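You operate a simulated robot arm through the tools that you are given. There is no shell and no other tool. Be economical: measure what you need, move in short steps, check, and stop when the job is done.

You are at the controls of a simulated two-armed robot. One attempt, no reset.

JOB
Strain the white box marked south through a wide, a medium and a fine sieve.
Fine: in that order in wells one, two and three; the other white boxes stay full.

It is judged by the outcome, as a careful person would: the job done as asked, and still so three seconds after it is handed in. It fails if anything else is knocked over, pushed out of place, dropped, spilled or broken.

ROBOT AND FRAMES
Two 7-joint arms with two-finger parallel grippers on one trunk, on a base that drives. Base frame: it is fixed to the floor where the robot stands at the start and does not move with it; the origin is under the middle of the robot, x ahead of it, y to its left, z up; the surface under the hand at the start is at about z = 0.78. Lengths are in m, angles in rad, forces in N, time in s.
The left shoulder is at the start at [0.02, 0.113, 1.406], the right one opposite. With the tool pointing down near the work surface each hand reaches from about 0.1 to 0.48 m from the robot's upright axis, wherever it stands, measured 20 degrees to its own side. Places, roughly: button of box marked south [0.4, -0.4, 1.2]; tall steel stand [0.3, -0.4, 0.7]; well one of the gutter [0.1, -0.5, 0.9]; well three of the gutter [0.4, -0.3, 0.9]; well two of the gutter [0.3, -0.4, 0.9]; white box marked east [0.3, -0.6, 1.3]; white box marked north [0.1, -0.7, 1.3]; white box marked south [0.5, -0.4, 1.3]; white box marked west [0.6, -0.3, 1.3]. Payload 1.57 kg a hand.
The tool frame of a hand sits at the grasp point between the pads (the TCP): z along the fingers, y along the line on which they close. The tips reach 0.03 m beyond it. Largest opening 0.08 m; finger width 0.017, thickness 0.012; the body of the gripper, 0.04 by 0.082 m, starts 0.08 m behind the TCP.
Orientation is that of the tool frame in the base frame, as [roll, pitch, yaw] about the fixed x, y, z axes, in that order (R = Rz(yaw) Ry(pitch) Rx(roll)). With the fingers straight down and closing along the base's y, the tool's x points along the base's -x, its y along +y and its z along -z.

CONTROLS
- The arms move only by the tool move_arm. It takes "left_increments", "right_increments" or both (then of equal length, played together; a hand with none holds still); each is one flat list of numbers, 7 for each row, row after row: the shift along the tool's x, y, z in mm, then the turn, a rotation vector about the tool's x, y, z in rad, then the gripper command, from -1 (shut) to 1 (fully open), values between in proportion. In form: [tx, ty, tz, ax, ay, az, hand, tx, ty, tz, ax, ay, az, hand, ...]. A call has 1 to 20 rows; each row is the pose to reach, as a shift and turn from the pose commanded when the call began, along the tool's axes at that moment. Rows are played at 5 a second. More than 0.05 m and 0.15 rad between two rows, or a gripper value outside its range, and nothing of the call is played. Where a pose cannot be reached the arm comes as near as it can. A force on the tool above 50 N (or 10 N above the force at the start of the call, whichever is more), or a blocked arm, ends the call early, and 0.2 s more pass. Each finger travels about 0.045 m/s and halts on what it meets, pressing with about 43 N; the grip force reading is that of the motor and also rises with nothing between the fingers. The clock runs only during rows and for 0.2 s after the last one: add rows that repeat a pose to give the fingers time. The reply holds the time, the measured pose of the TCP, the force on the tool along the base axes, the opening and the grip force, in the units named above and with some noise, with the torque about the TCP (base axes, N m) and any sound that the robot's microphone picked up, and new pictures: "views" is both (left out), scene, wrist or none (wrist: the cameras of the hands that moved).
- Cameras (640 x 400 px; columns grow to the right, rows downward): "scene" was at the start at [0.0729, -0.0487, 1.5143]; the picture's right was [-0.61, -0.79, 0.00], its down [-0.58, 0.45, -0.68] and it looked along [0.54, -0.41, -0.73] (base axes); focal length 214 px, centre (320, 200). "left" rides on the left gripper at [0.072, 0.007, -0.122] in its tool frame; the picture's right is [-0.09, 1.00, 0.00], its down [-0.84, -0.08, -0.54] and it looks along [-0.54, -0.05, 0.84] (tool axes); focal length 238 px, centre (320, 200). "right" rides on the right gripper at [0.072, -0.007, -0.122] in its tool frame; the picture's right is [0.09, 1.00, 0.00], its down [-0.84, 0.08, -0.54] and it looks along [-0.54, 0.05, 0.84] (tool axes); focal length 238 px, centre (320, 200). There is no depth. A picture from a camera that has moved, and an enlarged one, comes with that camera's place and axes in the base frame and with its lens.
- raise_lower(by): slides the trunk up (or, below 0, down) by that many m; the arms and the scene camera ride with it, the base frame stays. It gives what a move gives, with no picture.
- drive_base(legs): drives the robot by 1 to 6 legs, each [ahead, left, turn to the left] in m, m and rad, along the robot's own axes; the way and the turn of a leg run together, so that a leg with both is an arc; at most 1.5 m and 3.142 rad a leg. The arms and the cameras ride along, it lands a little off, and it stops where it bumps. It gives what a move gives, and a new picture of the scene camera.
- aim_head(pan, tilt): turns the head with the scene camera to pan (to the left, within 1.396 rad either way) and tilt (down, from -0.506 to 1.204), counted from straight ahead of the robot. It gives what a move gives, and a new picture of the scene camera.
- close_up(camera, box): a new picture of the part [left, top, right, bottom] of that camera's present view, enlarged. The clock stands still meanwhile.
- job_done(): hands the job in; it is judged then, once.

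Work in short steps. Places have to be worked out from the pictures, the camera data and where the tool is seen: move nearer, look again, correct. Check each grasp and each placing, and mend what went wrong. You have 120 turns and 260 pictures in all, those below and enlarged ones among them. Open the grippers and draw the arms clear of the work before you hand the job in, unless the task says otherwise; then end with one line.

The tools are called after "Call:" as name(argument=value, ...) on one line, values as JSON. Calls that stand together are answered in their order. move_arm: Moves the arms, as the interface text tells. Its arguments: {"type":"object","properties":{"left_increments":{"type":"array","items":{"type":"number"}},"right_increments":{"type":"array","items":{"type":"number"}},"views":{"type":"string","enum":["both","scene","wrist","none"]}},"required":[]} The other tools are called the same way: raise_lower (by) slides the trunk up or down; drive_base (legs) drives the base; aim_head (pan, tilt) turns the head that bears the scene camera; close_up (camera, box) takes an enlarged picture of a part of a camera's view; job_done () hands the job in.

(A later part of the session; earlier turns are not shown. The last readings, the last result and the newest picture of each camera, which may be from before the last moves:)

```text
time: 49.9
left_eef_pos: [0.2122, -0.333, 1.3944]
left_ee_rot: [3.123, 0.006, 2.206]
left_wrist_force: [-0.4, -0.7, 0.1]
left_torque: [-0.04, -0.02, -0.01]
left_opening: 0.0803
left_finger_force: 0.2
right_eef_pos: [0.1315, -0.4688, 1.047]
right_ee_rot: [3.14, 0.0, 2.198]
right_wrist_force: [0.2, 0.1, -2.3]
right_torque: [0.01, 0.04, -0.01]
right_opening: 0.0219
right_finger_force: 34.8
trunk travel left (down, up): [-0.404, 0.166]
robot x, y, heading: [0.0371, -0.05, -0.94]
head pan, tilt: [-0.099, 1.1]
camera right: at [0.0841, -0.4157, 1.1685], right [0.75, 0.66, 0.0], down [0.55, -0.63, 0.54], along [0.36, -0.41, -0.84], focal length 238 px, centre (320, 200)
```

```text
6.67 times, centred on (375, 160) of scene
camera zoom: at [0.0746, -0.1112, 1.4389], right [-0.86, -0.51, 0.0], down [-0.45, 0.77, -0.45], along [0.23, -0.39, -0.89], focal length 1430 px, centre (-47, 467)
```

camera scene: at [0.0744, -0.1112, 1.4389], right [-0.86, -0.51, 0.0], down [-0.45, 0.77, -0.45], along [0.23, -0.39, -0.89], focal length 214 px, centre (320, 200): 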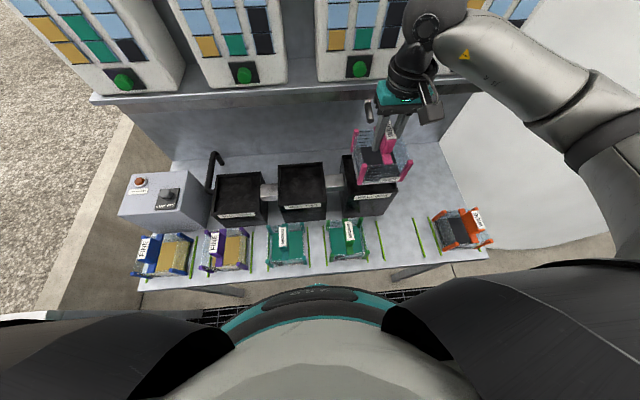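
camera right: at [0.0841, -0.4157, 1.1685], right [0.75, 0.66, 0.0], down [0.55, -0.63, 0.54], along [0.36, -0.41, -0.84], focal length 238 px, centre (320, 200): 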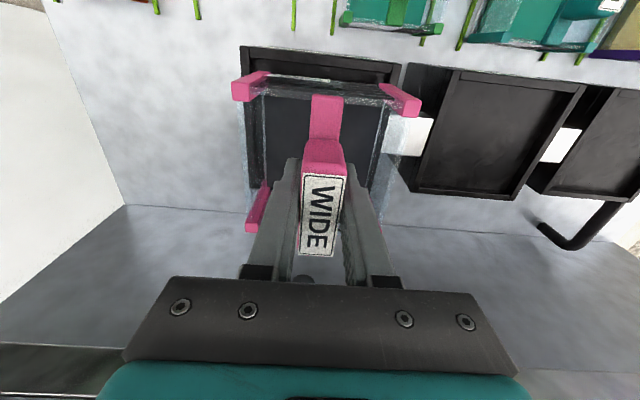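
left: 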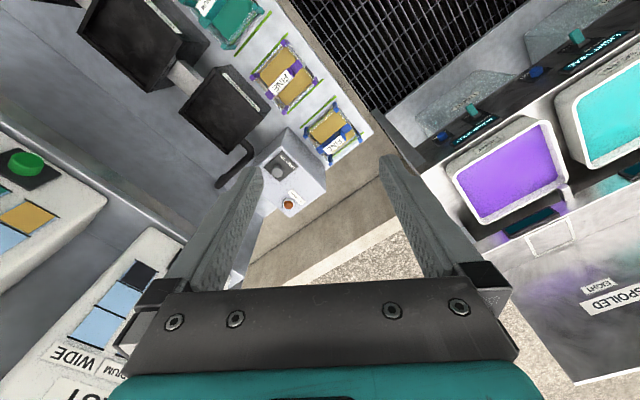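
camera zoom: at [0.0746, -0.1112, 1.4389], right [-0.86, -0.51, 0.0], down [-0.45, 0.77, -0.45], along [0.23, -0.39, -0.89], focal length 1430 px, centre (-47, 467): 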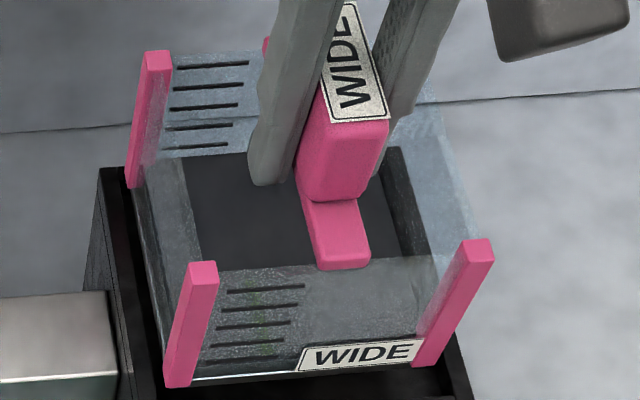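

Well centre is ~4 mm toward the robot's right of the sieve. Correct and enter the well 35 mm below the present height.

Call:
move_arm(right_increments=[0, -3.5, 0, 0, 0, 0, -1, 0, -3.5, 6, 0, 0, 0, -1, 0, -3.5, 12, 0, 0, 0, -1, 0, -3.5, 18, 0, 0, 0, -1, 0, -3.5, 24, 0, 0, 0, -1, 0, -3.5, 30, 0, 0, 0, -1, 0, -3.5, 35, 0, 0, 0, -1], views="wrist")

Call:
close_up(camera="scene", box=[330, 120, 420, 210])

```text
time: 51.5
left_eef_pos: [0.2119, -0.332, 1.3958]
left_ee_rot: [3.122, 0.008, 2.207]
left_wrist_force: [-0.3, -0.5, -0.4]
left_torque: [-0.03, -0.02, -0.02]
left_opening: 0.0798
left_finger_force: 0.0
right_eef_pos: [0.1301, -0.471, 1.0155]
right_ee_rot: [3.141, 0.009, 2.199]
right_wrist_force: [-0.7, -1.9, 33.8]
right_torque: [0.06, 0.65, 0.05]
right_opening: 0.0217
right_finger_force: 34.5
trunk travel left (down, up): [-0.404, 0.166]
robot x, y, heading: [0.0427, -0.0484, -0.939]
head pan, tilt: [-0.099, 1.1]
camera right: at [0.0817, -0.4172, 1.1364], right [0.75, 0.66, 0.0], down [0.55, -0.63, 0.55], along [0.36, -0.41, -0.84], focal length 238 px, centre (320, 200)
```

right: 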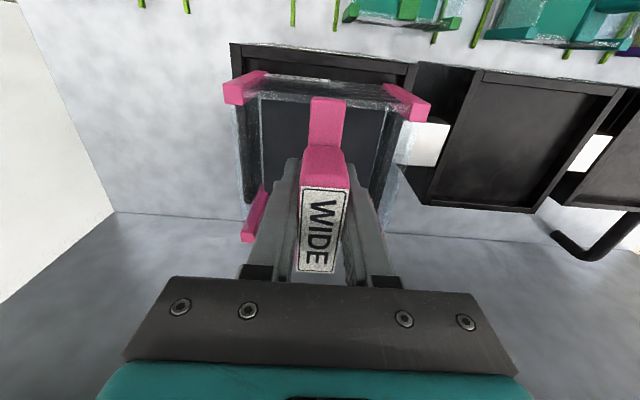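

```text
4.44 times, centred on (375, 165) of scene
camera zoom: at [0.074, -0.1093, 1.4393], right [-0.86, -0.51, 0.0], down [-0.45, 0.77, -0.46], along [0.23, -0.39, -0.89], focal length 953 px, centre (76, 356)
```

zoom: 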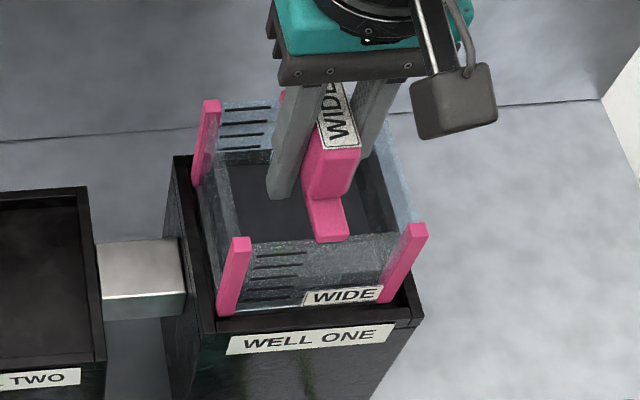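

Contact at 34 N: the sieve bottom appears inside the rim on a shallow seat. Relax the pressure 4 mm and inspect.

Call:
move_arm(right_increments=[0, 0, -2, 0, 0, 0, -1, 0, 0, -4, 0, 0, 0, -1], views="none")

Call:
close_up(camera="scene", box=[340, 140, 410, 200])

Call:
close_up(camera="left", box=[195, 60, 315, 150])

Call:
close_up(camera="right", box=[210, 30, 440, 160])

```text
time: 52.1
left_eef_pos: [0.2125, -0.3323, 1.395]
left_ee_rot: [3.122, 0.006, 2.208]
left_wrist_force: [-0.5, -0.6, 0.6]
left_torque: [0.0, 0.05, 0.0]
left_opening: 0.0802
left_finger_force: 0.0
right_eef_pos: [0.1279, -0.469, 1.0159]
right_ee_rot: [3.14, -0.001, 2.197]
right_wrist_force: [2.1, -3.1, 9.2]
right_torque: [-0.75, -0.56, 0.06]
right_opening: 0.0216
right_finger_force: 34.8
trunk travel left (down, up): [-0.404, 0.166]
robot x, y, heading: [0.0351, -0.0479, -0.94]
head pan, tilt: [-0.099, 1.1]
```

```text
6.67 times, centred on (375, 170) of scene
camera zoom: at [0.0747, -0.1107, 1.4388], right [-0.86, -0.51, 0.0], down [-0.45, 0.77, -0.45], along [0.23, -0.39, -0.89], focal length 1430 px, centre (-47, 400)
```

zoom: 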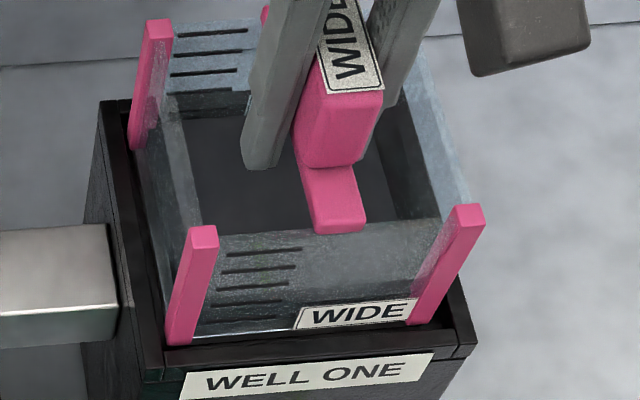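

```text
4.44 times, centred on (255, 105) of left
camera zoom: at [0.1727, -0.2709, 1.5151], right [0.86, 0.52, 0.02], down [0.42, -0.72, 0.55], along [0.3, -0.46, -0.84], focal length 1059 px, centre (609, 622)
```

zoom: 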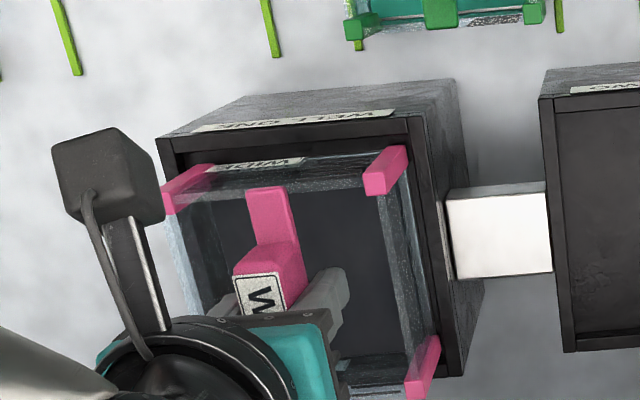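

```text
2.78 times, centred on (325, 95) of right
camera zoom: at [0.0815, -0.4171, 1.1372], right [0.75, 0.66, 0.0], down [0.55, -0.63, 0.54], along [0.36, -0.41, -0.84], focal length 663 px, centre (306, 492)
```

zoom: 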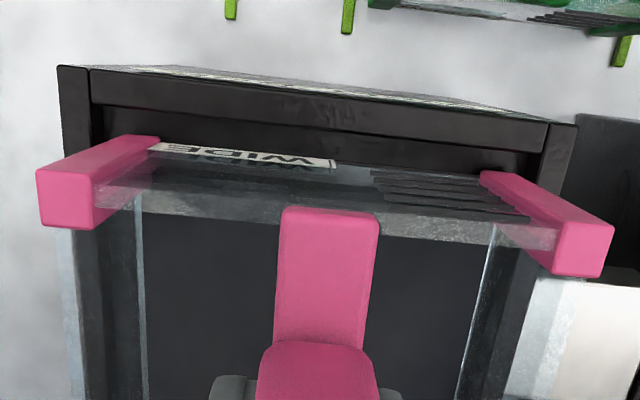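

The sieve sits within the rim's shallow recess, centred. Release by opening to ~50 mm and rise.

Call:
move_arm(right_increments=[0, 0, -1, 0, 0, 0, 0, 0, 0, -1, 0, 0, 0, 0.2, 0, 0, -1, 0, 0, 0, 0.2, 0, 0, -10, 0, 0, 0, 0.2, 0, 0, -40, 0, 0, 0, 0.2, 0, 0, -80, 0, 0, 0, 0.2], views="wrist")

Call:
close_up(camera="scene", box=[330, 130, 420, 210])

```text
time: 53.5
left_eef_pos: [0.2124, -0.3328, 1.3948]
left_ee_rot: [3.122, 0.007, 2.207]
left_wrist_force: [-0.2, -1.0, 1.3]
left_torque: [0.03, -0.01, 0.0]
left_opening: 0.08
left_finger_force: 0.1
right_eef_pos: [0.1298, -0.4707, 1.0962]
right_ee_rot: [-3.141, -0.001, 2.199]
right_wrist_force: [-0.4, -0.2, 0.1]
right_torque: [0.01, -0.02, 0.0]
right_opening: 0.0483
right_finger_force: 0.1
trunk travel left (down, up): [-0.404, 0.166]
robot x, y, heading: [0.0372, -0.0481, -0.943]
head pan, tilt: [-0.099, 1.1]
camera right: at [0.0814, -0.4168, 1.219], right [0.75, 0.66, 0.0], down [0.55, -0.63, 0.54], along [0.36, -0.41, -0.84], focal length 238 px, centre (320, 200)
```

right: 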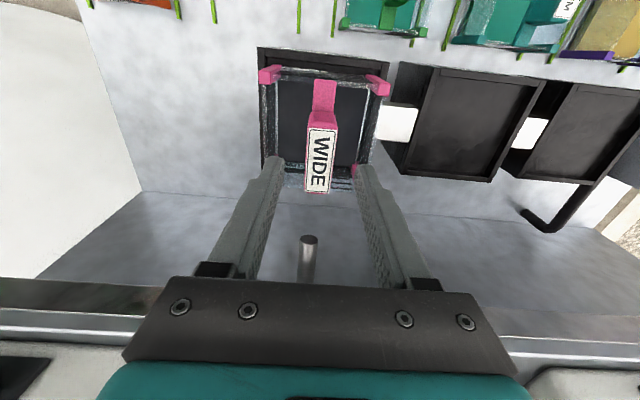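

```text
5.00 times, centred on (375, 170) of scene
camera zoom: at [0.0746, -0.1109, 1.439], right [-0.86, -0.51, 0.0], down [-0.45, 0.77, -0.45], along [0.23, -0.39, -0.89], focal length 1072 px, centre (45, 350)
```

zoom: 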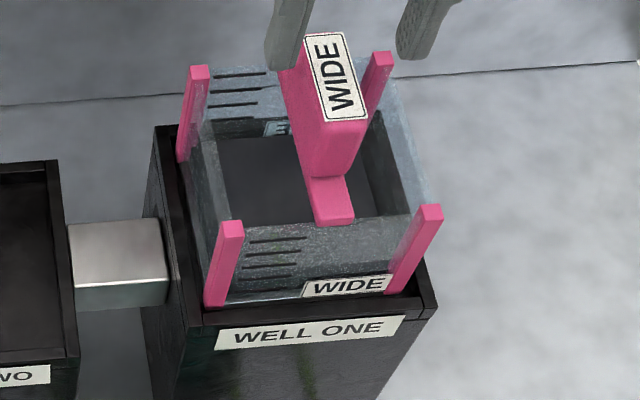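

Call:
close_up(camera="right", box=[240, 30, 420, 210])

Call:
close_up(camera="scene", box=[350, 130, 410, 190])

Call:
close_up(camera="left", box=[200, 60, 300, 150])

```text
2.22 times, centred on (330, 120) of right
camera zoom: at [0.0814, -0.4168, 1.219], right [0.75, 0.66, 0.0], down [0.55, -0.63, 0.54], along [0.36, -0.41, -0.84], focal length 530 px, centre (298, 378)
```

zoom: 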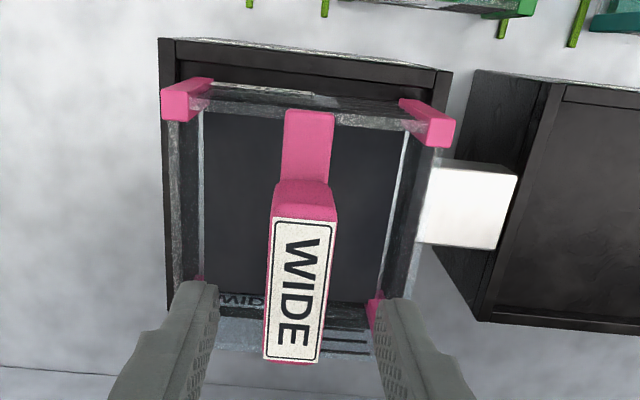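

```text
6.67 times, centred on (380, 160) of scene
camera zoom: at [0.0746, -0.1109, 1.439], right [-0.86, -0.51, 0.0], down [-0.45, 0.77, -0.45], along [0.23, -0.39, -0.89], focal length 1430 px, centre (-80, 467)
```

zoom: 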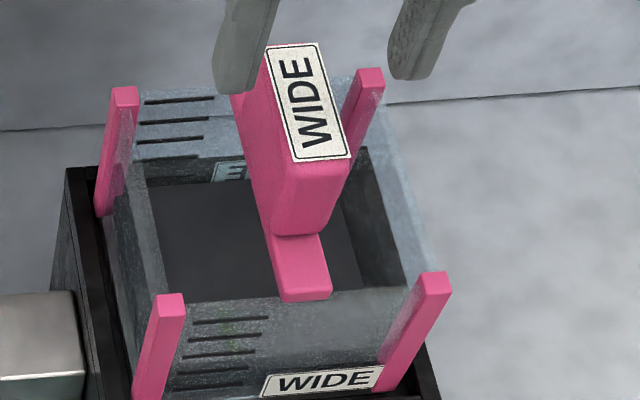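

```text
4.44 times, centred on (250, 105) of left
camera zoom: at [0.1725, -0.271, 1.5153], right [0.86, 0.52, 0.02], down [0.42, -0.72, 0.55], along [0.3, -0.46, -0.84], focal length 1059 px, centre (631, 622)
```

zoom: 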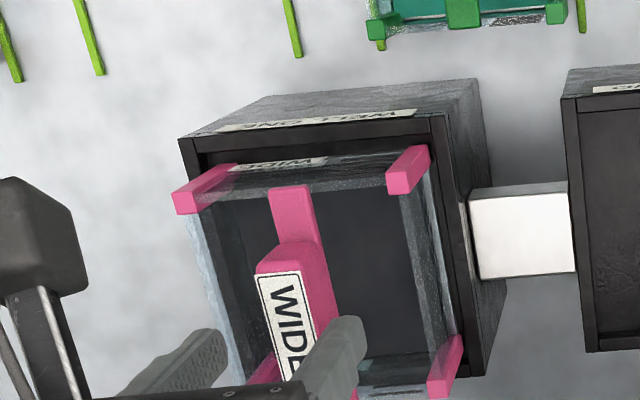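

Well one is done: sieve sits level in the ~10 mm recess. Next, the green MEDIUM at about (0.101,-0.306); move above it with 50 mm opening.

Call:
move_arm(right_increments=[0, 0, -30, 0, 0, 0, 0.2, 40, 10, -30, 0, 0, 0, 0.2, 85, 30, -30, 0, 0, 0, 0.2, 125, 55, -20, 0, 0, 0, 0.2, 151, 74, 10, 0, 0, 0, 0.2, 151, 74, 50, 0, 0, 0, 0.2, 151, 74, 80, 0, 0, 0, 0.2], views="wrist")

```text
time: 55.1
left_eef_pos: [0.2128, -0.3331, 1.3953]
left_ee_rot: [3.123, 0.006, 2.205]
left_wrist_force: [-0.7, -0.6, 0.5]
left_torque: [0.0, -0.01, -0.02]
left_opening: 0.08
left_finger_force: 0.0
right_eef_pos: [0.1003, -0.3048, 1.0169]
right_ee_rot: [3.141, 0.001, 2.2]
right_wrist_force: [0.2, -0.6, 0.1]
right_torque: [-0.01, 0.0, -0.01]
right_opening: 0.0482
right_finger_force: 0.0
trunk travel left (down, up): [-0.404, 0.166]
robot x, y, heading: [0.0416, -0.0506, -0.944]
head pan, tilt: [-0.099, 1.1]
camera right: at [0.0535, -0.2513, 1.1389], right [0.75, 0.66, 0.0], down [0.55, -0.63, 0.54], along [0.36, -0.41, -0.84], focal length 238 px, centre (320, 200)
```

right: 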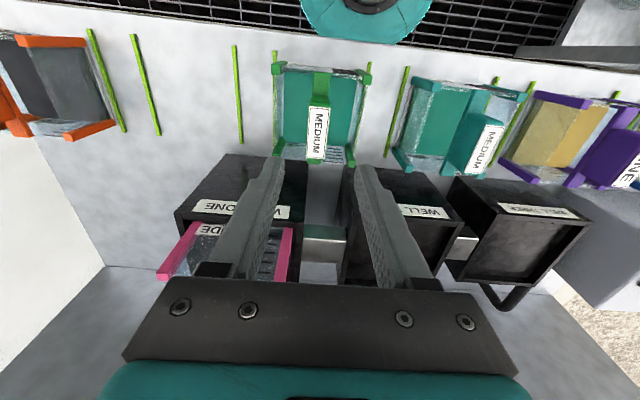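

Aligned (label at row ~134 as expected, 2 px left). Descend and grip.

Call:
move_arm(right_increments=[0, -1.5, 40, 0, 0, 0, 0.2, 0, -1.5, 80, 0, 0, 0, 0.2, 0, -1.5, 110, 0, 0, 0, 0.2, 0, -1.5, 130, 0, 0, 0, 0.2, 0, -1.5, 139, 0, 0, 0, 0.2, 0, -1.5, 139, 0, 0, 0, -1, 0, -1.5, 139, 0, 0, 0, -1, 0, -1.5, 139, 0, 0, 0, -1, 0, -1.5, 139, 0, 0, 0, -1, 0, -1.5, 139, 0, 0, 0, -1, 0, -1.5, 139, 0, 0, 0, -1, 0, -1.5, 139, 0, 0, 0, -1], views="wrist")

```text
time: 57.7
left_eef_pos: [0.2122, -0.3329, 1.3966]
left_ee_rot: [3.123, 0.007, 2.205]
left_wrist_force: [-0.5, -0.5, -0.6]
left_torque: [0.02, 0.01, -0.01]
left_opening: 0.0802
left_finger_force: 0.1
right_eef_pos: [0.0993, -0.3062, 0.8779]
right_ee_rot: [-3.14, 0.0, 2.197]
right_wrist_force: [0.5, 0.0, 0.4]
right_torque: [0.02, -0.04, 0.0]
right_opening: 0.0216
right_finger_force: 35.0
trunk travel left (down, up): [-0.404, 0.166]
robot x, y, heading: [0.0382, -0.0518, -0.942]
head pan, tilt: [-0.099, 1.1]
camera right: at [0.0515, -0.2524, 0.9993], right [0.75, 0.66, 0.0], down [0.55, -0.63, 0.54], along [0.36, -0.41, -0.84], focal length 238 px, centre (320, 200)
```

right: 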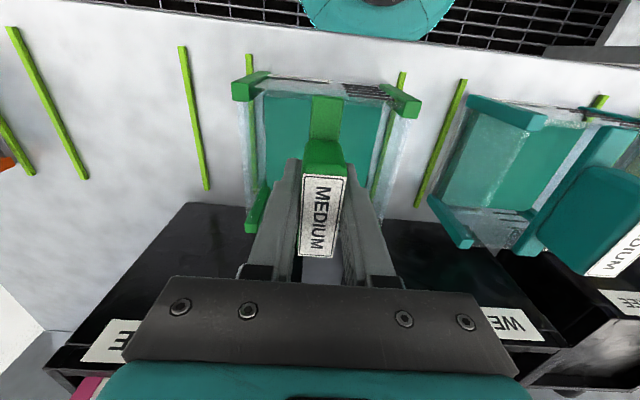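

Call:
move_arm(right_increments=[0, 0, -2, 0, 0, 0, -1, 0, 0, -6, 0, 0, 0, -1, 0, 0, -12, 0, 0, 0, -1, 0, 0, -24, 0, 0, 0, -1, 0, 0, -45, 0, 0, 0, -1, 0, 0, -70, 0, 0, 0, -1, 0, 0, -95, 0, 0, 0, -1, 0, 0, -120, 0, 0, 0, -1, 0, 0, -145, 0, 0, 0, -1, 0, 0, -170, 0, 0, 0, -1, 0, 0, -195, 0, 0, 0, -1, 0, 0, -210, 0, 0, 0, -1], views="both")

```text
time: 60.3
left_eef_pos: [0.213, -0.3325, 1.3947]
left_ee_rot: [3.121, 0.008, 2.206]
left_wrist_force: [0.1, 1.2, -0.2]
left_torque: [0.02, 0.0, 0.01]
left_opening: 0.0803
left_finger_force: 0.1
right_eef_pos: [0.0979, -0.3053, 1.0874]
right_ee_rot: [3.141, -0.001, 2.197]
right_wrist_force: [-0.5, 0.6, -1.2]
right_torque: [-0.02, 0.02, -0.01]
right_opening: 0.0214
right_finger_force: 35.0
trunk travel left (down, up): [-0.404, 0.166]
robot x, y, heading: [0.0348, -0.0507, -0.94]
head pan, tilt: [-0.099, 1.1]
camera scene: at [0.0746, -0.1111, 1.4389], right [-0.86, -0.51, 0.0], down [-0.45, 0.77, -0.45], along [0.23, -0.39, -0.89], focal length 214 px, centre (320, 200)
camera right: at [0.0507, -0.2516, 1.209], right [0.75, 0.66, 0.0], down [0.55, -0.63, 0.54], along [0.36, -0.41, -0.84], focal length 238 px, centre (320, 200)
```

scene: 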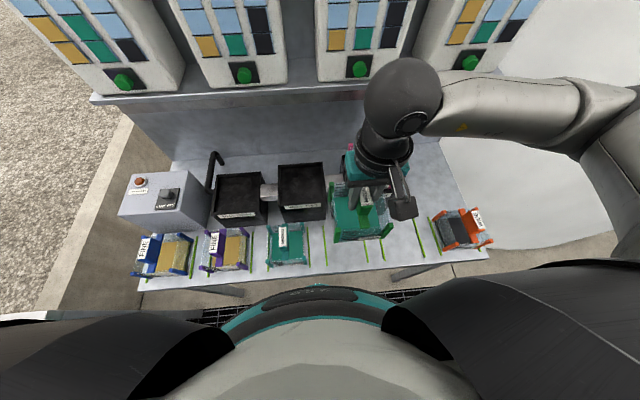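
right: 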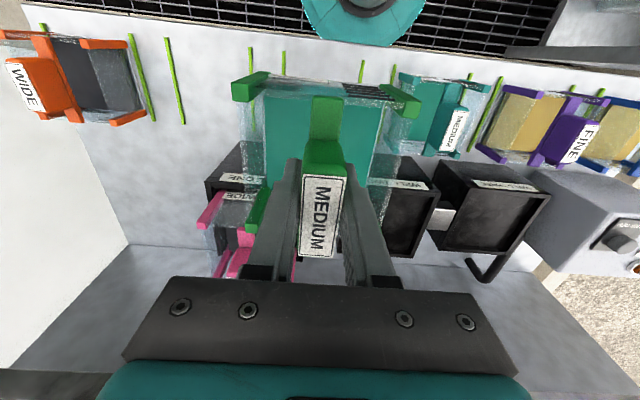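

Left hand hovers above well two; move it out to the left first.

Call:
move_arm(left_increments=[10, 45, 0, 0, 0, 0, 1, 25, 90, 0, 0, 0, 0, 1, 40, 135, 0, 0, 0, 0, 1, 55, 180, 0, 0, 0, 0, 1, 70, 225, 0, 0, 0, 0, 1, 80, 270, 0, 0, 0, 0, 1], views="scene")

```text
time: 61.7
left_eef_pos: [0.3813, -0.1068, 1.4]
left_ee_rot: [3.124, 0.007, 2.204]
left_wrist_force: [0.1, 0.6, -0.2]
left_torque: [-0.04, 0.01, 0.0]
left_opening: 0.08
left_finger_force: 0.0
right_eef_pos: [0.0984, -0.3051, 1.0875]
right_ee_rot: [-3.14, -0.001, 2.198]
right_wrist_force: [-0.8, 0.0, -1.5]
right_torque: [-0.01, -0.03, -0.01]
right_opening: 0.0215
right_finger_force: 34.2
trunk travel left (down, up): [-0.404, 0.166]
robot x, y, heading: [0.0385, -0.044, -0.937]
head pan, tilt: [-0.099, 1.1]
camera scene: at [0.0747, -0.1099, 1.439], right [-0.86, -0.51, 0.0], down [-0.45, 0.77, -0.45], along [0.23, -0.39, -0.89], focal length 214 px, centre (320, 200)
```

scene: 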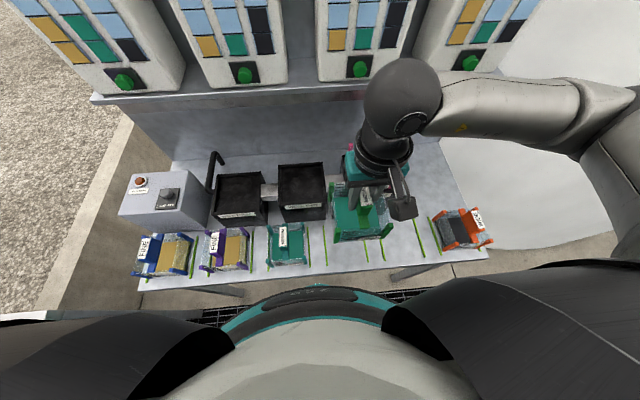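

Call:
move_arm(right_increments=[0, 20, 0, 0, 0, 0, -1, 0, 45, 0, 0, 0, 0, -1, -10, 70, 0, 0, 0, 0, -1, -35, 95, 0, 0, 0, 0, -1, -60, 110, 0, 0, 0, 0, -1, -85, 114, 0, 0, 0, 0, -1, -110, 114, 0, 0, 0, 0, -1, -135, 114, 10, 0, 0, 0, -1, -154, 114, 30, 0, 0, 0, -1, -154, 114, 55, 0, 0, 0, -1, -154, 114, 55, 0, 0, 0, -1], views="wrist")

Call:
close_up(camera="scene", box=[250, 110, 410, 230])

Call:
close_up(camera="right", box=[210, 20, 440, 160])

```text
time: 64.1
left_eef_pos: [0.3827, -0.1087, 1.4005]
left_ee_rot: [3.122, 0.006, 2.206]
left_wrist_force: [-0.8, 0.3, -0.1]
left_torque: [-0.03, -0.04, 0.0]
left_opening: 0.0798
left_finger_force: 0.0
right_eef_pos: [0.2822, -0.3636, 1.0312]
right_ee_rot: [-3.141, 0.0, 2.199]
right_wrist_force: [0.0, 0.1, -1.9]
right_torque: [0.02, -0.01, 0.0]
right_opening: 0.0215
right_finger_force: 35.1
trunk travel left (down, up): [-0.404, 0.166]
robot x, y, heading: [0.0386, -0.047, -0.944]
head pan, tilt: [-0.099, 1.1]
camera right: at [0.2343, -0.3102, 1.1532], right [0.75, 0.66, 0.0], down [0.55, -0.63, 0.54], along [0.36, -0.41, -0.84], focal length 238 px, centre (320, 200)
```

right: 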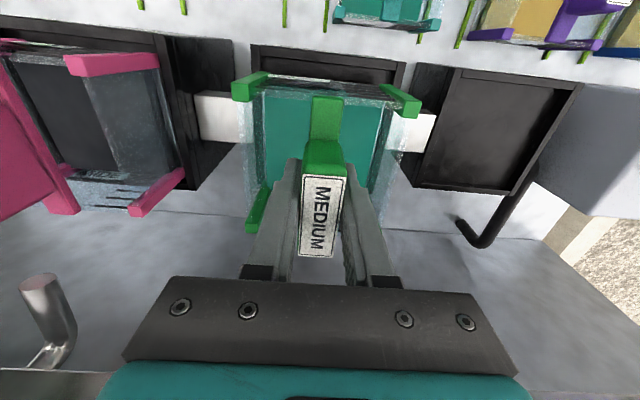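

```text
3.33 times, centred on (330, 170) of scene
camera zoom: at [0.0746, -0.1112, 1.4389], right [-0.86, -0.51, 0.0], down [-0.45, 0.77, -0.45], along [0.23, -0.39, -0.89], focal length 715 px, centre (287, 300)
```

zoom: 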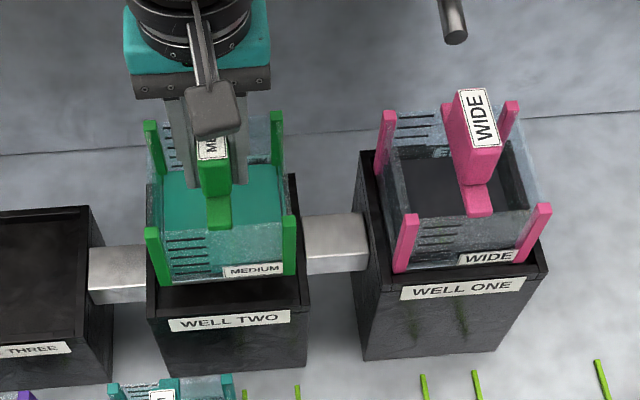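

```text
2.78 times, centred on (325, 90) of right
camera zoom: at [0.2343, -0.3102, 1.1532], right [0.75, 0.66, 0.0], down [0.55, -0.63, 0.54], along [0.36, -0.41, -0.84], focal length 663 px, centre (306, 506)
```

zoom: 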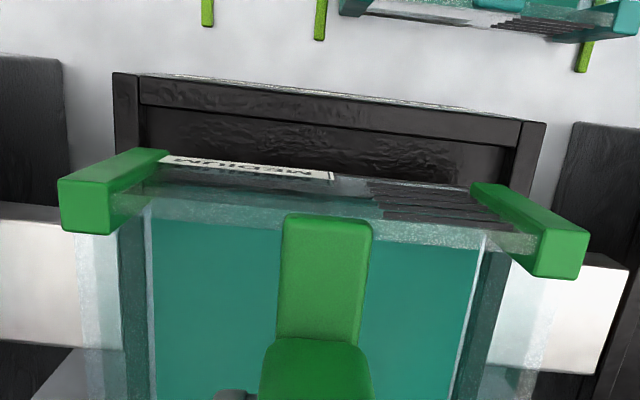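

Well two rim at 0.917, centre offset ≈ +2 mm in y, +1.5 mm in x. Correct and lower 33 mm.

Call:
move_arm(right_increments=[1.5, 2, 0, 0, 0, 0, -1, 1.5, 2, 8, 0, 0, 0, -1, 1.5, 2, 16, 0, 0, 0, -1, 1.5, 2, 22, 0, 0, 0, -1, 1.5, 2, 27, 0, 0, 0, -1, 1.5, 2, 31, 0, 0, 0, -1, 1.5, 2, 33, 0, 0, 0, -1], views="wrist")

Call:
close_up(camera="scene", box=[270, 130, 350, 200])

```text
time: 65.7
left_eef_pos: [0.3819, -0.1062, 1.4001]
left_ee_rot: [3.123, 0.01, 2.205]
left_wrist_force: [-0.9, -0.2, -0.1]
left_torque: [0.04, 0.0, -0.03]
left_opening: 0.0799
left_finger_force: 0.0
right_eef_pos: [0.2825, -0.3595, 1.0013]
right_ee_rot: [3.139, 0.004, 2.199]
right_wrist_force: [-4.5, 0.7, 25.2]
right_torque: [0.23, 0.42, 0.03]
right_opening: 0.0216
right_finger_force: 34.7
trunk travel left (down, up): [-0.404, 0.166]
robot x, y, heading: [0.032, -0.0474, -0.944]
head pan, tilt: [-0.099, 1.1]
camera right: at [0.2345, -0.3072, 1.1235], right [0.75, 0.66, 0.0], down [0.55, -0.63, 0.55], along [0.36, -0.41, -0.84], focal length 238 px, centre (320, 200)
```

right: 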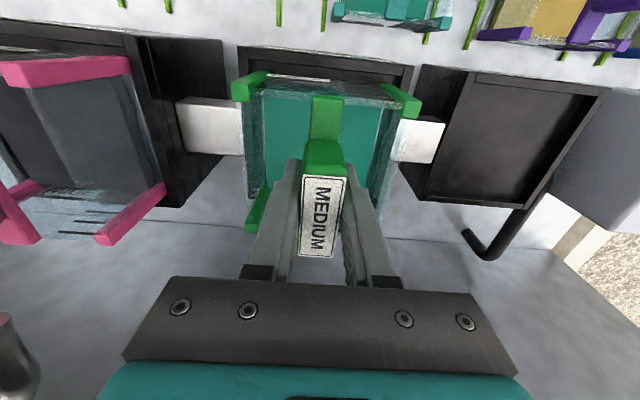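

```text
5.71 times, centred on (310, 165) of scene
camera zoom: at [0.0729, -0.1099, 1.4393], right [-0.86, -0.51, 0.0], down [-0.45, 0.77, -0.46], along [0.23, -0.39, -0.89], focal length 1226 px, centre (377, 400)
```

zoom: 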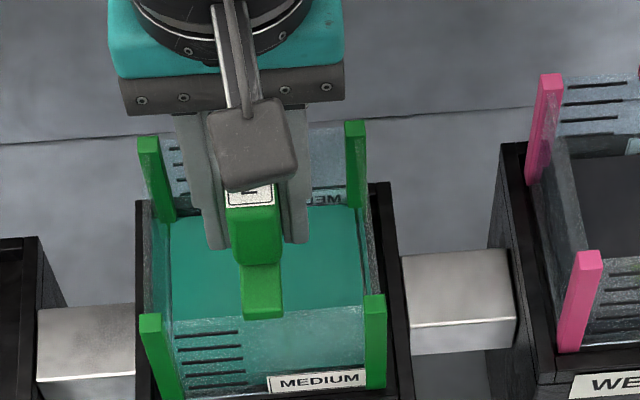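

Seated (bottom ≈8 mm below the rim). Relax slightly, release, rise.

Call:
move_arm(right_increments=[0, 0, -2, 0, 0, 0, -1, 0, 0, -3, 0, 0, 0, 0, 0, 0, -3, 0, 0, 0, 0.2, 0, 0, -3, 0, 0, 0, 0.2, 0, 0, -12, 0, 0, 0, 0.2, 0, 0, -40, 0, 0, 0, 0.2, 0, 0, -80, 0, 0, 0, 0.2, 0, 0, -110, 0, 0, 0, 0.2], views="both")

Call:
close_up(camera="right", box=[160, 30, 420, 230])

```text
time: 67.5
left_eef_pos: [0.3814, -0.1089, 1.4001]
left_ee_rot: [3.123, 0.009, 2.205]
left_wrist_force: [0.3, 0.3, 0.5]
left_torque: [-0.01, -0.01, 0.02]
left_opening: 0.0801
left_finger_force: 0.1
right_eef_pos: [0.2818, -0.3615, 1.11]
right_ee_rot: [-3.14, -0.001, 2.198]
right_wrist_force: [-0.1, -0.5, -0.7]
right_torque: [0.03, 0.02, 0.05]
right_opening: 0.0481
right_finger_force: 0.1
trunk travel left (down, up): [-0.404, 0.166]
robot x, y, heading: [0.0364, -0.05, -0.94]
head pan, tilt: [-0.099, 1.1]
camera scene: at [0.0745, -0.111, 1.4389], right [-0.86, -0.51, 0.0], down [-0.45, 0.77, -0.45], along [0.23, -0.39, -0.89], focal length 214 px, centre (320, 200)
camera right: at [0.2347, -0.3086, 1.2318], right [0.75, 0.66, 0.0], down [0.55, -0.63, 0.54], along [0.36, -0.41, -0.84], focal length 238 px, centre (320, 200)
```

scene: 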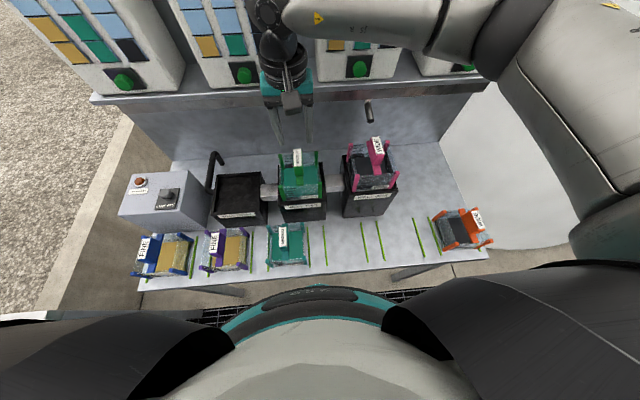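
right: 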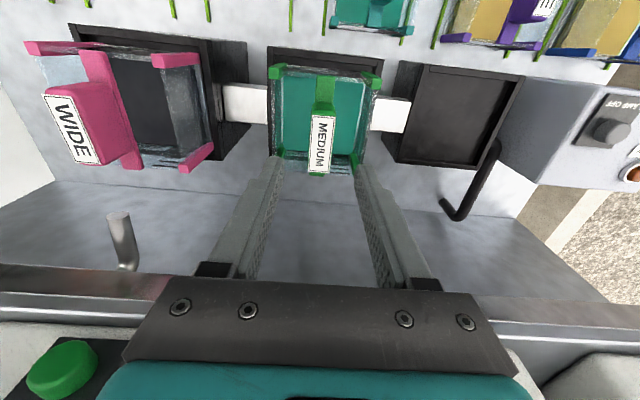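

```text
2.00 times, centred on (290, 130) of right
camera zoom: at [0.2347, -0.3086, 1.2318], right [0.75, 0.66, 0.0], down [0.55, -0.63, 0.54], along [0.36, -0.41, -0.84], focal length 477 px, centre (380, 340)
```

zoom: 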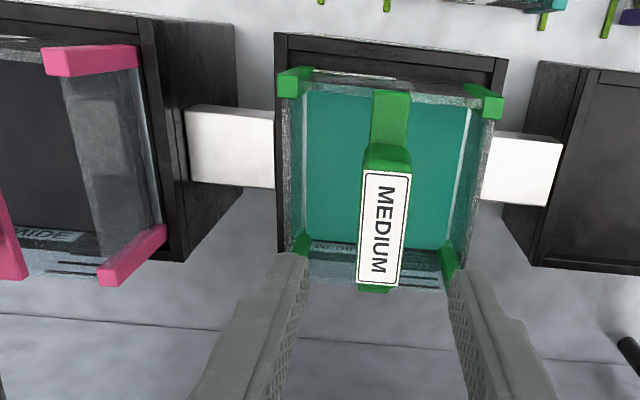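

Medium is in well two. Retract the right hand up and back to the right, then measure well three and the purple sieve.

Call:
close_up(camera="right", box=[370, 40, 560, 190])

Call:
close_up(camera="scene", box=[180, 150, 290, 280])

Call:
move_arm(right_increments=[20, 0, -40, 0, 0, 0, 0.2, 60, 0, -70, 0, 0, 0, 0.2, 100, -30, -80, 0, 0, 0, 0.2, 130, -75, -80, 0, 0, 0, 0.2, 140, -120, -80, 0, 0, 0, 0.2, 140, -165, -80, 0, 0, 0, 0.2], views="none")

```text
2.67 times, centred on (465, 115) of right
camera zoom: at [0.2347, -0.3086, 1.2318], right [0.75, 0.66, 0.0], down [0.55, -0.63, 0.54], along [0.36, -0.41, -0.84], focal length 636 px, centre (-67, 427)
```

zoom: 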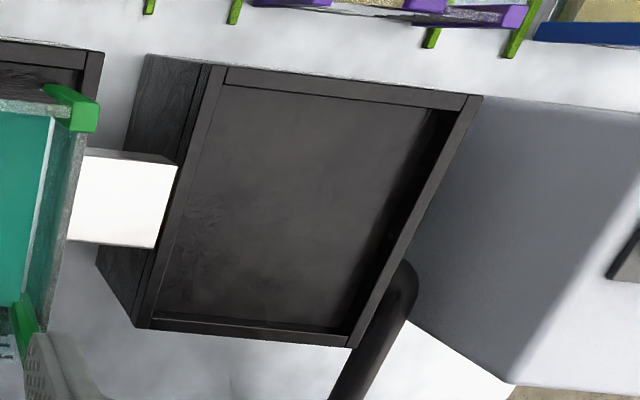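

```text
3.08 times, centred on (235, 215) of scene
camera zoom: at [0.0745, -0.111, 1.4389], right [-0.86, -0.51, 0.0], down [-0.45, 0.77, -0.45], along [0.23, -0.39, -0.89], focal length 660 px, centre (582, 154)
```

zoom: 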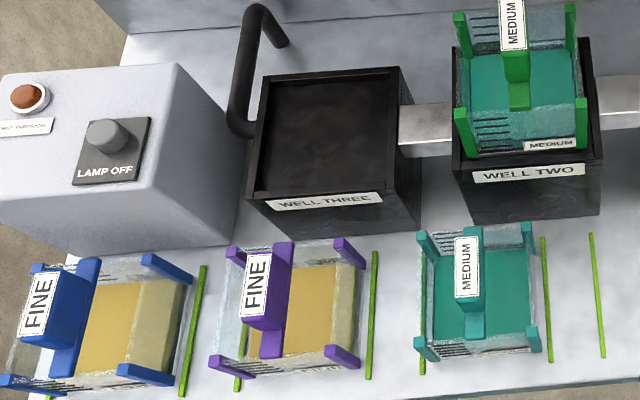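

```text
refused: row 3 steps farther than a row can; nothing moved
```

Well three: centre (0.436,-0.253), rim 0.894 (two views agree). Purple grip about (0.381,-0.1055). Retract the right hand with smaller steps and bring the left above purple, yaw-aligned.

Call:
move_arm(right_increments=[15, 0, -35, 0, 0, 0, 0.2, 45, 0, -65, 0, 0, 0, 0.2, 80, -20, -75, 0, 0, 0, 0.2, 105, -50, -80, 0, 0, 0, 0.2, 125, -90, -80, 0, 0, 0, 0.2, 140, -130, -80, 0, 0, 0, 0.2, 140, -165, -80, 0, 0, 0, 0.2], left_increments=[-2, 0, 40, 0, 0, 0.006, 0.8, -2, 0, 85, 0, 0, 0.006, 0.4, -2, 2, 130, 0, 0, 0.006, 0.2, 2, 2, 175, 0, 0, 0.006, 0.2, 2, 2, 220, 0.02, 0, 0.006, 0.2, 2, 2, 265, 0.02, 0, 0.006, 0.2, 2, 2, 310, 0.02, 0, 0.006, 0.2], views="both")

```text
time: 69.1
left_eef_pos: [0.3894, -0.1051, 1.0899]
left_ee_rot: [-3.141, 0.008, 2.202]
left_wrist_force: [-0.4, 0.4, -0.4]
left_torque: [0.0, 0.02, -0.01]
left_opening: 0.0479
left_finger_force: 0.1
right_eef_pos: [0.0645, -0.3457, 1.1908]
right_ee_rot: [-3.141, 0.0, 2.199]
right_wrist_force: [0.9, 0.6, 0.8]
right_torque: [0.01, 0.01, -0.03]
right_opening: 0.0481
right_finger_force: 0.1
trunk travel left (down, up): [-0.404, 0.166]
robot x, y, heading: [0.0391, -0.0494, -0.937]
head pan, tilt: [-0.099, 1.1]
camera scene: at [0.0739, -0.1113, 1.4389], right [-0.86, -0.51, 0.0], down [-0.45, 0.77, -0.45], along [0.23, -0.39, -0.89], focal length 214 px, centre (320, 200)
camera right: at [0.0175, -0.2918, 1.3114], right [0.75, 0.66, 0.0], down [0.55, -0.63, 0.54], along [0.36, -0.41, -0.84], focal length 238 px, centre (320, 200)
camera left: at [0.3509, -0.0407, 1.2098], right [0.86, 0.51, 0.0], down [0.43, -0.72, 0.55], along [0.28, -0.47, -0.84], focal length 238 px, centre (320, 200)
```

scene: 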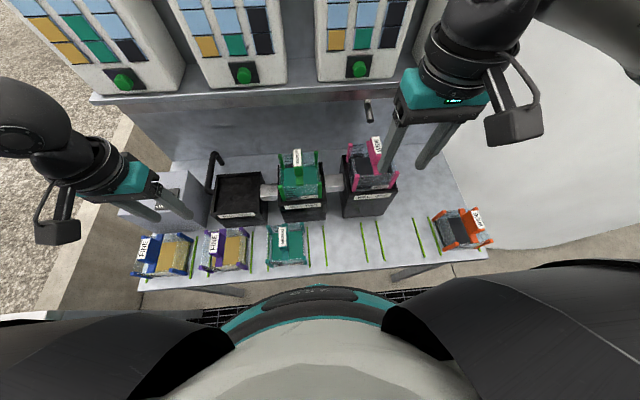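
right: 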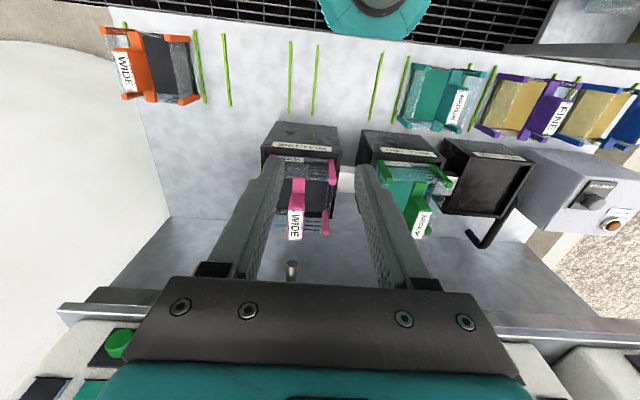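
left: 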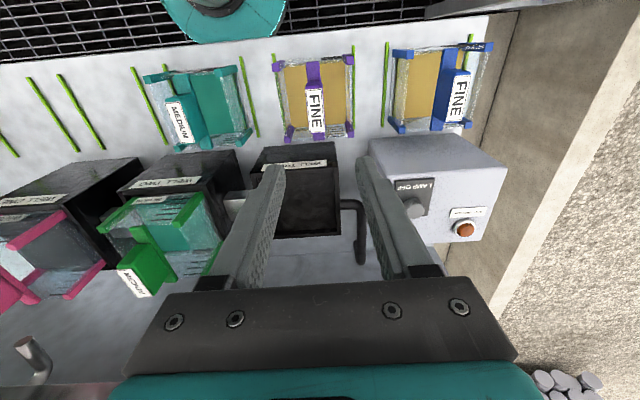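

Purple label sits ~5 mm off to -y/+x of the left TCP; correct, level the hand and descend to z≈0.98 to recheck.

Call:
move_arm(left_increments=[4.7, -6, 30, 0, 0.008, 0, 0.2, 4.7, -6, 70, 0, 0.008, 0, 0.2, 4.7, -6, 105, 0, 0.008, 0, 0.2, 4.7, -6, 105, 0, 0.008, 0, 0.2], views="wrist")

Call:
close_up(camera="left", box=[240, 60, 400, 200])

```text
time: 70.1
left_eef_pos: [0.3824, -0.1029, 0.9839]
left_ee_rot: [-3.141, -0.001, 2.202]
left_wrist_force: [0.2, 0.3, -0.4]
left_torque: [-0.03, -0.01, -0.02]
left_opening: 0.048
left_finger_force: 0.0
right_eef_pos: [0.0666, -0.3444, 1.189]
right_ee_rot: [-3.141, 0.0, 2.197]
right_wrist_force: [-0.3, -0.7, -1.0]
right_torque: [-0.03, 0.0, 0.0]
right_opening: 0.0481
right_finger_force: 0.0
trunk travel left (down, up): [-0.404, 0.166]
robot x, y, heading: [0.0348, -0.0472, -0.94]
head pan, tilt: [-0.099, 1.1]
camera left: at [0.3448, -0.041, 1.1046], right [0.86, 0.51, 0.0], down [0.43, -0.72, 0.54], along [0.28, -0.47, -0.84], focal length 238 px, centre (320, 200)
```

left: 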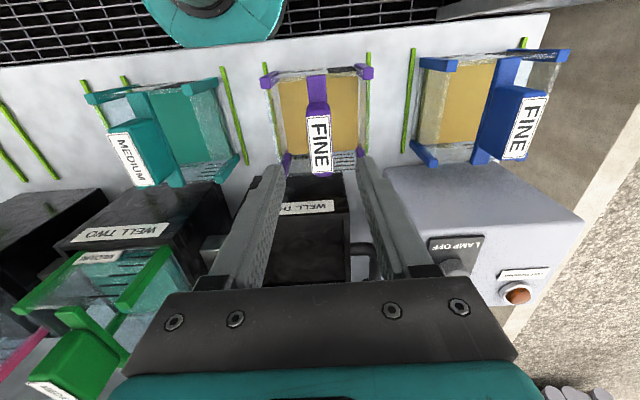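

```text
2.86 times, centred on (320, 130) of left
camera zoom: at [0.3448, -0.041, 1.1046], right [0.86, 0.51, 0.0], down [0.43, -0.72, 0.54], along [0.28, -0.47, -0.84], focal length 681 px, centre (320, 400)
```

zoom: 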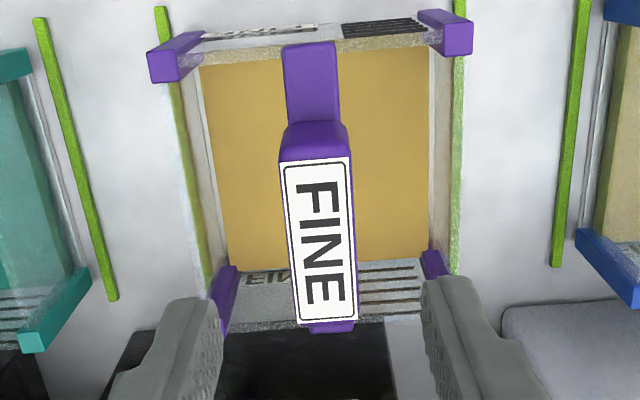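

Aligned. Descend and grip purple.

Call:
move_arm(left_increments=[0, 0, 40, 0, 0, 0, 0.2, 0, 0, 75, 0, 0, 0, 0.2, 0, 0, 95, 0, 0, 0, 0.2, 0, 0, 106, 0, 0, 0, 0.2, 0, 0, 106, 0, 0, 0, -1, 0, 0, 106, 0, 0, 0, -1, 0, 0, 106, 0, 0, 0, -1, 0, 0, 106, 0, 0, 0, -1, 0, 0, 106, 0, 0, 0, -1, 0, 0, 106, 0, 0, 0, -1, 0, 0, 106, 0, 0, 0, -1], views="wrist")

```text
time: 72.5
left_eef_pos: [0.382, -0.1044, 0.879]
left_ee_rot: [3.141, -0.001, 2.201]
left_wrist_force: [0.2, 0.0, 0.0]
left_torque: [-0.02, -0.02, 0.0]
left_opening: 0.0217
left_finger_force: 34.8
right_eef_pos: [0.0663, -0.3449, 1.1882]
right_ee_rot: [-3.141, -0.002, 2.199]
right_wrist_force: [0.1, -0.2, -0.8]
right_torque: [0.01, 0.01, 0.01]
right_opening: 0.0482
right_finger_force: 0.1
trunk travel left (down, up): [-0.404, 0.166]
robot x, y, heading: [0.0371, -0.0476, -0.938]
head pan, tilt: [-0.099, 1.1]
camera left: at [0.3446, -0.0413, 0.9992], right [0.86, 0.51, 0.0], down [0.43, -0.72, 0.54], along [0.28, -0.47, -0.84], focal length 238 px, centre (320, 200)
```

left: 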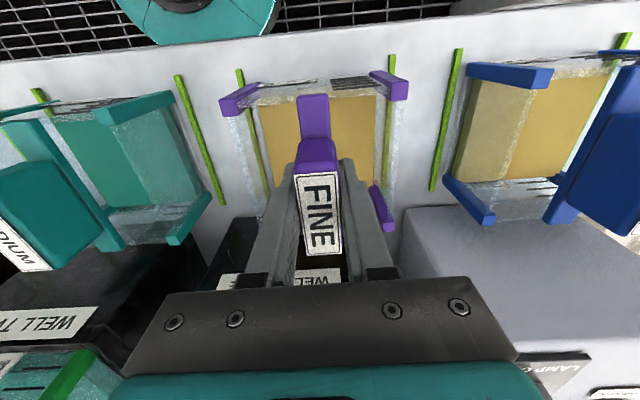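

Call:
move_arm(left_increments=[0, 0, -2, 0, 0, 0, -1, 0, 0, -6, 0, 0, 0, -1, 0, 0, -12, 0, 0, 0, -1, 0, 0, -24, 0, 0, 0, -1, 0, 0, -45, 0, 0, 0, -1, 0, 0, -70, 0, 0, 0, -1, 0, 0, -95, 0, 0, 0, -1, 0, 0, -120, 0, 0, 0, -1, 0, 0, -145, 0, 0, 0, -1, 0, 0, -170, 0, 0, 0, -1, 0, 0, -195, 0, 0, 0, -1, 0, -15, -200, 0, 0, 0, -1, 0, -35, -200, 0, 0, 0, -1, -15, -44, -200, 0, 0, 0, -1, -40, -44, -200, 0, 0, 0, -1, -65, -44, -200, 0, 0, 0, -1, -90, -44, -200, 0, 0, 0, -1, -115, -44, -200, 0, 0, 0, -1], views="both")

```text
time: 76.3
left_eef_pos: [0.4152, -0.2232, 1.078]
left_ee_rot: [-3.14, -0.002, 2.199]
left_wrist_force: [-0.3, -0.4, -1.2]
left_torque: [0.03, -0.03, 0.01]
left_opening: 0.0214
left_finger_force: 34.7
right_eef_pos: [0.0667, -0.3453, 1.1899]
right_ee_rot: [-3.142, -0.001, 2.199]
right_wrist_force: [-0.2, -1.0, 0.3]
right_torque: [0.03, 0.03, 0.01]
right_opening: 0.048
right_finger_force: 0.0
trunk travel left (down, up): [-0.404, 0.166]
robot x, y, heading: [0.0361, -0.05, -0.943]
head pan, tilt: [-0.099, 1.1]
camera scene: at [0.0748, -0.1116, 1.4389], right [-0.86, -0.51, 0.0], down [-0.45, 0.77, -0.45], along [0.23, -0.39, -0.89], focal length 214 px, centre (320, 200)
camera left: at [0.3773, -0.1611, 1.1992], right [0.86, 0.51, 0.0], down [0.43, -0.72, 0.54], along [0.28, -0.47, -0.84], focal length 238 px, centre (320, 200)
```

scene: 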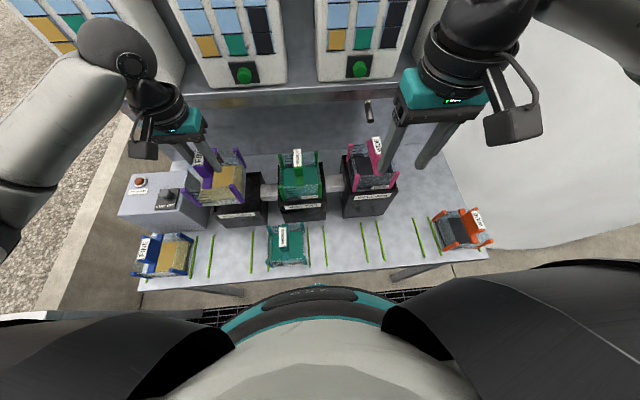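
left: 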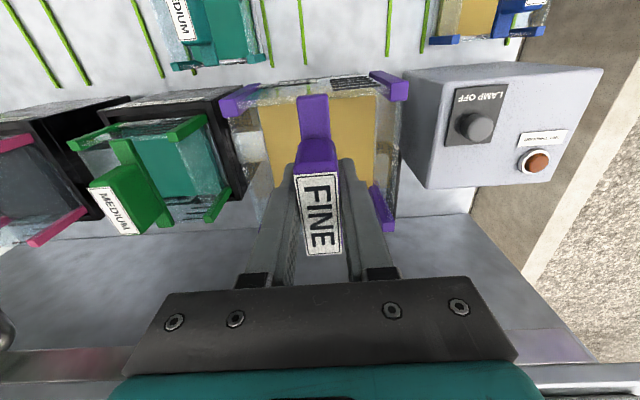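

Call:
move_arm(left_increments=[-20, -1, 0, 0, 0, 0, -1, -36, -1, 0, 0, 0, 0, -1, -36, -1, 25, 0, 0, 0, -1, -36, -1, 50, 0, 0, 0, -1, -36, -1, 68, 0, 0, 0, -1, -36, -1, 68, 0, 0, 0, -1], views="wrist")

Call:
close_up(camera="left", box=[200, 20, 430, 160])

Call:
close_up(camera="scene", box=[180, 130, 300, 230])

```text
time: 77.7
left_eef_pos: [0.4344, -0.2536, 1.0098]
left_ee_rot: [3.141, 0.0, 2.201]
left_wrist_force: [0.5, -0.6, -1.7]
left_torque: [0.02, -0.02, 0.02]
left_opening: 0.0216
left_finger_force: 35.0
right_eef_pos: [0.0661, -0.3447, 1.1898]
right_ee_rot: [3.14, 0.0, 2.199]
right_wrist_force: [0.2, -0.3, 1.1]
right_torque: [0.01, 0.01, 0.01]
right_opening: 0.048
right_finger_force: 0.0
trunk travel left (down, up): [-0.404, 0.166]
robot x, y, heading: [0.0395, -0.0518, -0.941]
head pan, tilt: [-0.099, 1.1]
camera left: at [0.3972, -0.1901, 1.1313], right [0.86, 0.51, 0.0], down [0.43, -0.72, 0.54], along [0.28, -0.47, -0.84], focal length 238 px, centre (320, 200)
```

left: 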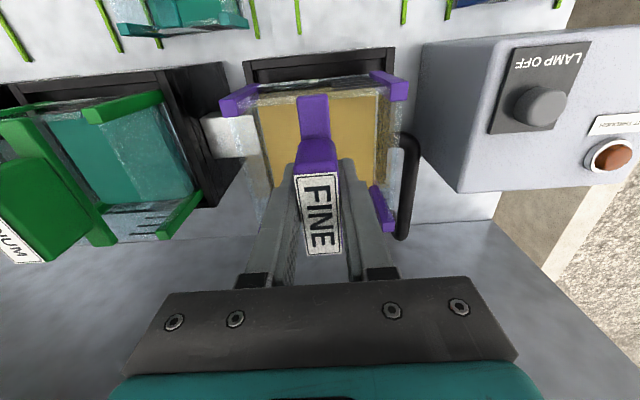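

```text
2.78 times, centred on (315, 90) of left
camera zoom: at [0.3972, -0.1901, 1.1313], right [0.86, 0.51, 0.0], down [0.43, -0.72, 0.54], along [0.28, -0.47, -0.84], focal length 663 px, centre (334, 506)
```

zoom: 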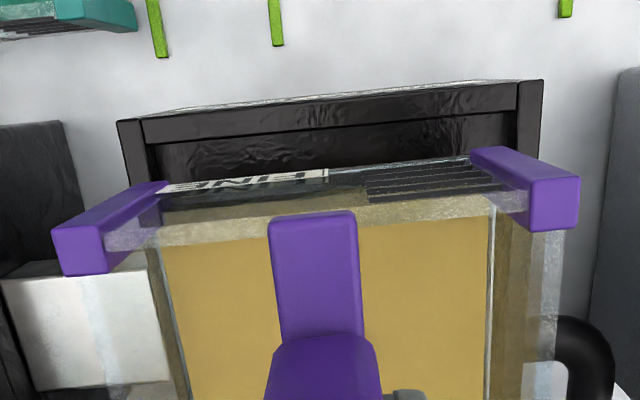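

```text
4.00 times, centred on (240, 180) of scene
camera zoom: at [0.0746, -0.1112, 1.4389], right [-0.86, -0.51, 0.0], down [-0.45, 0.77, -0.45], along [0.23, -0.39, -0.89], focal length 858 px, centre (640, 280)
```

zoom: 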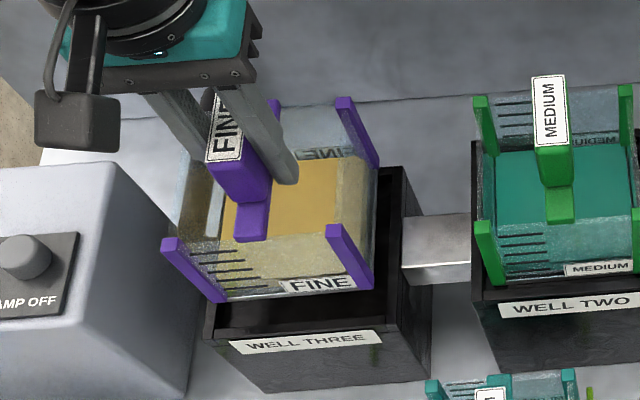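

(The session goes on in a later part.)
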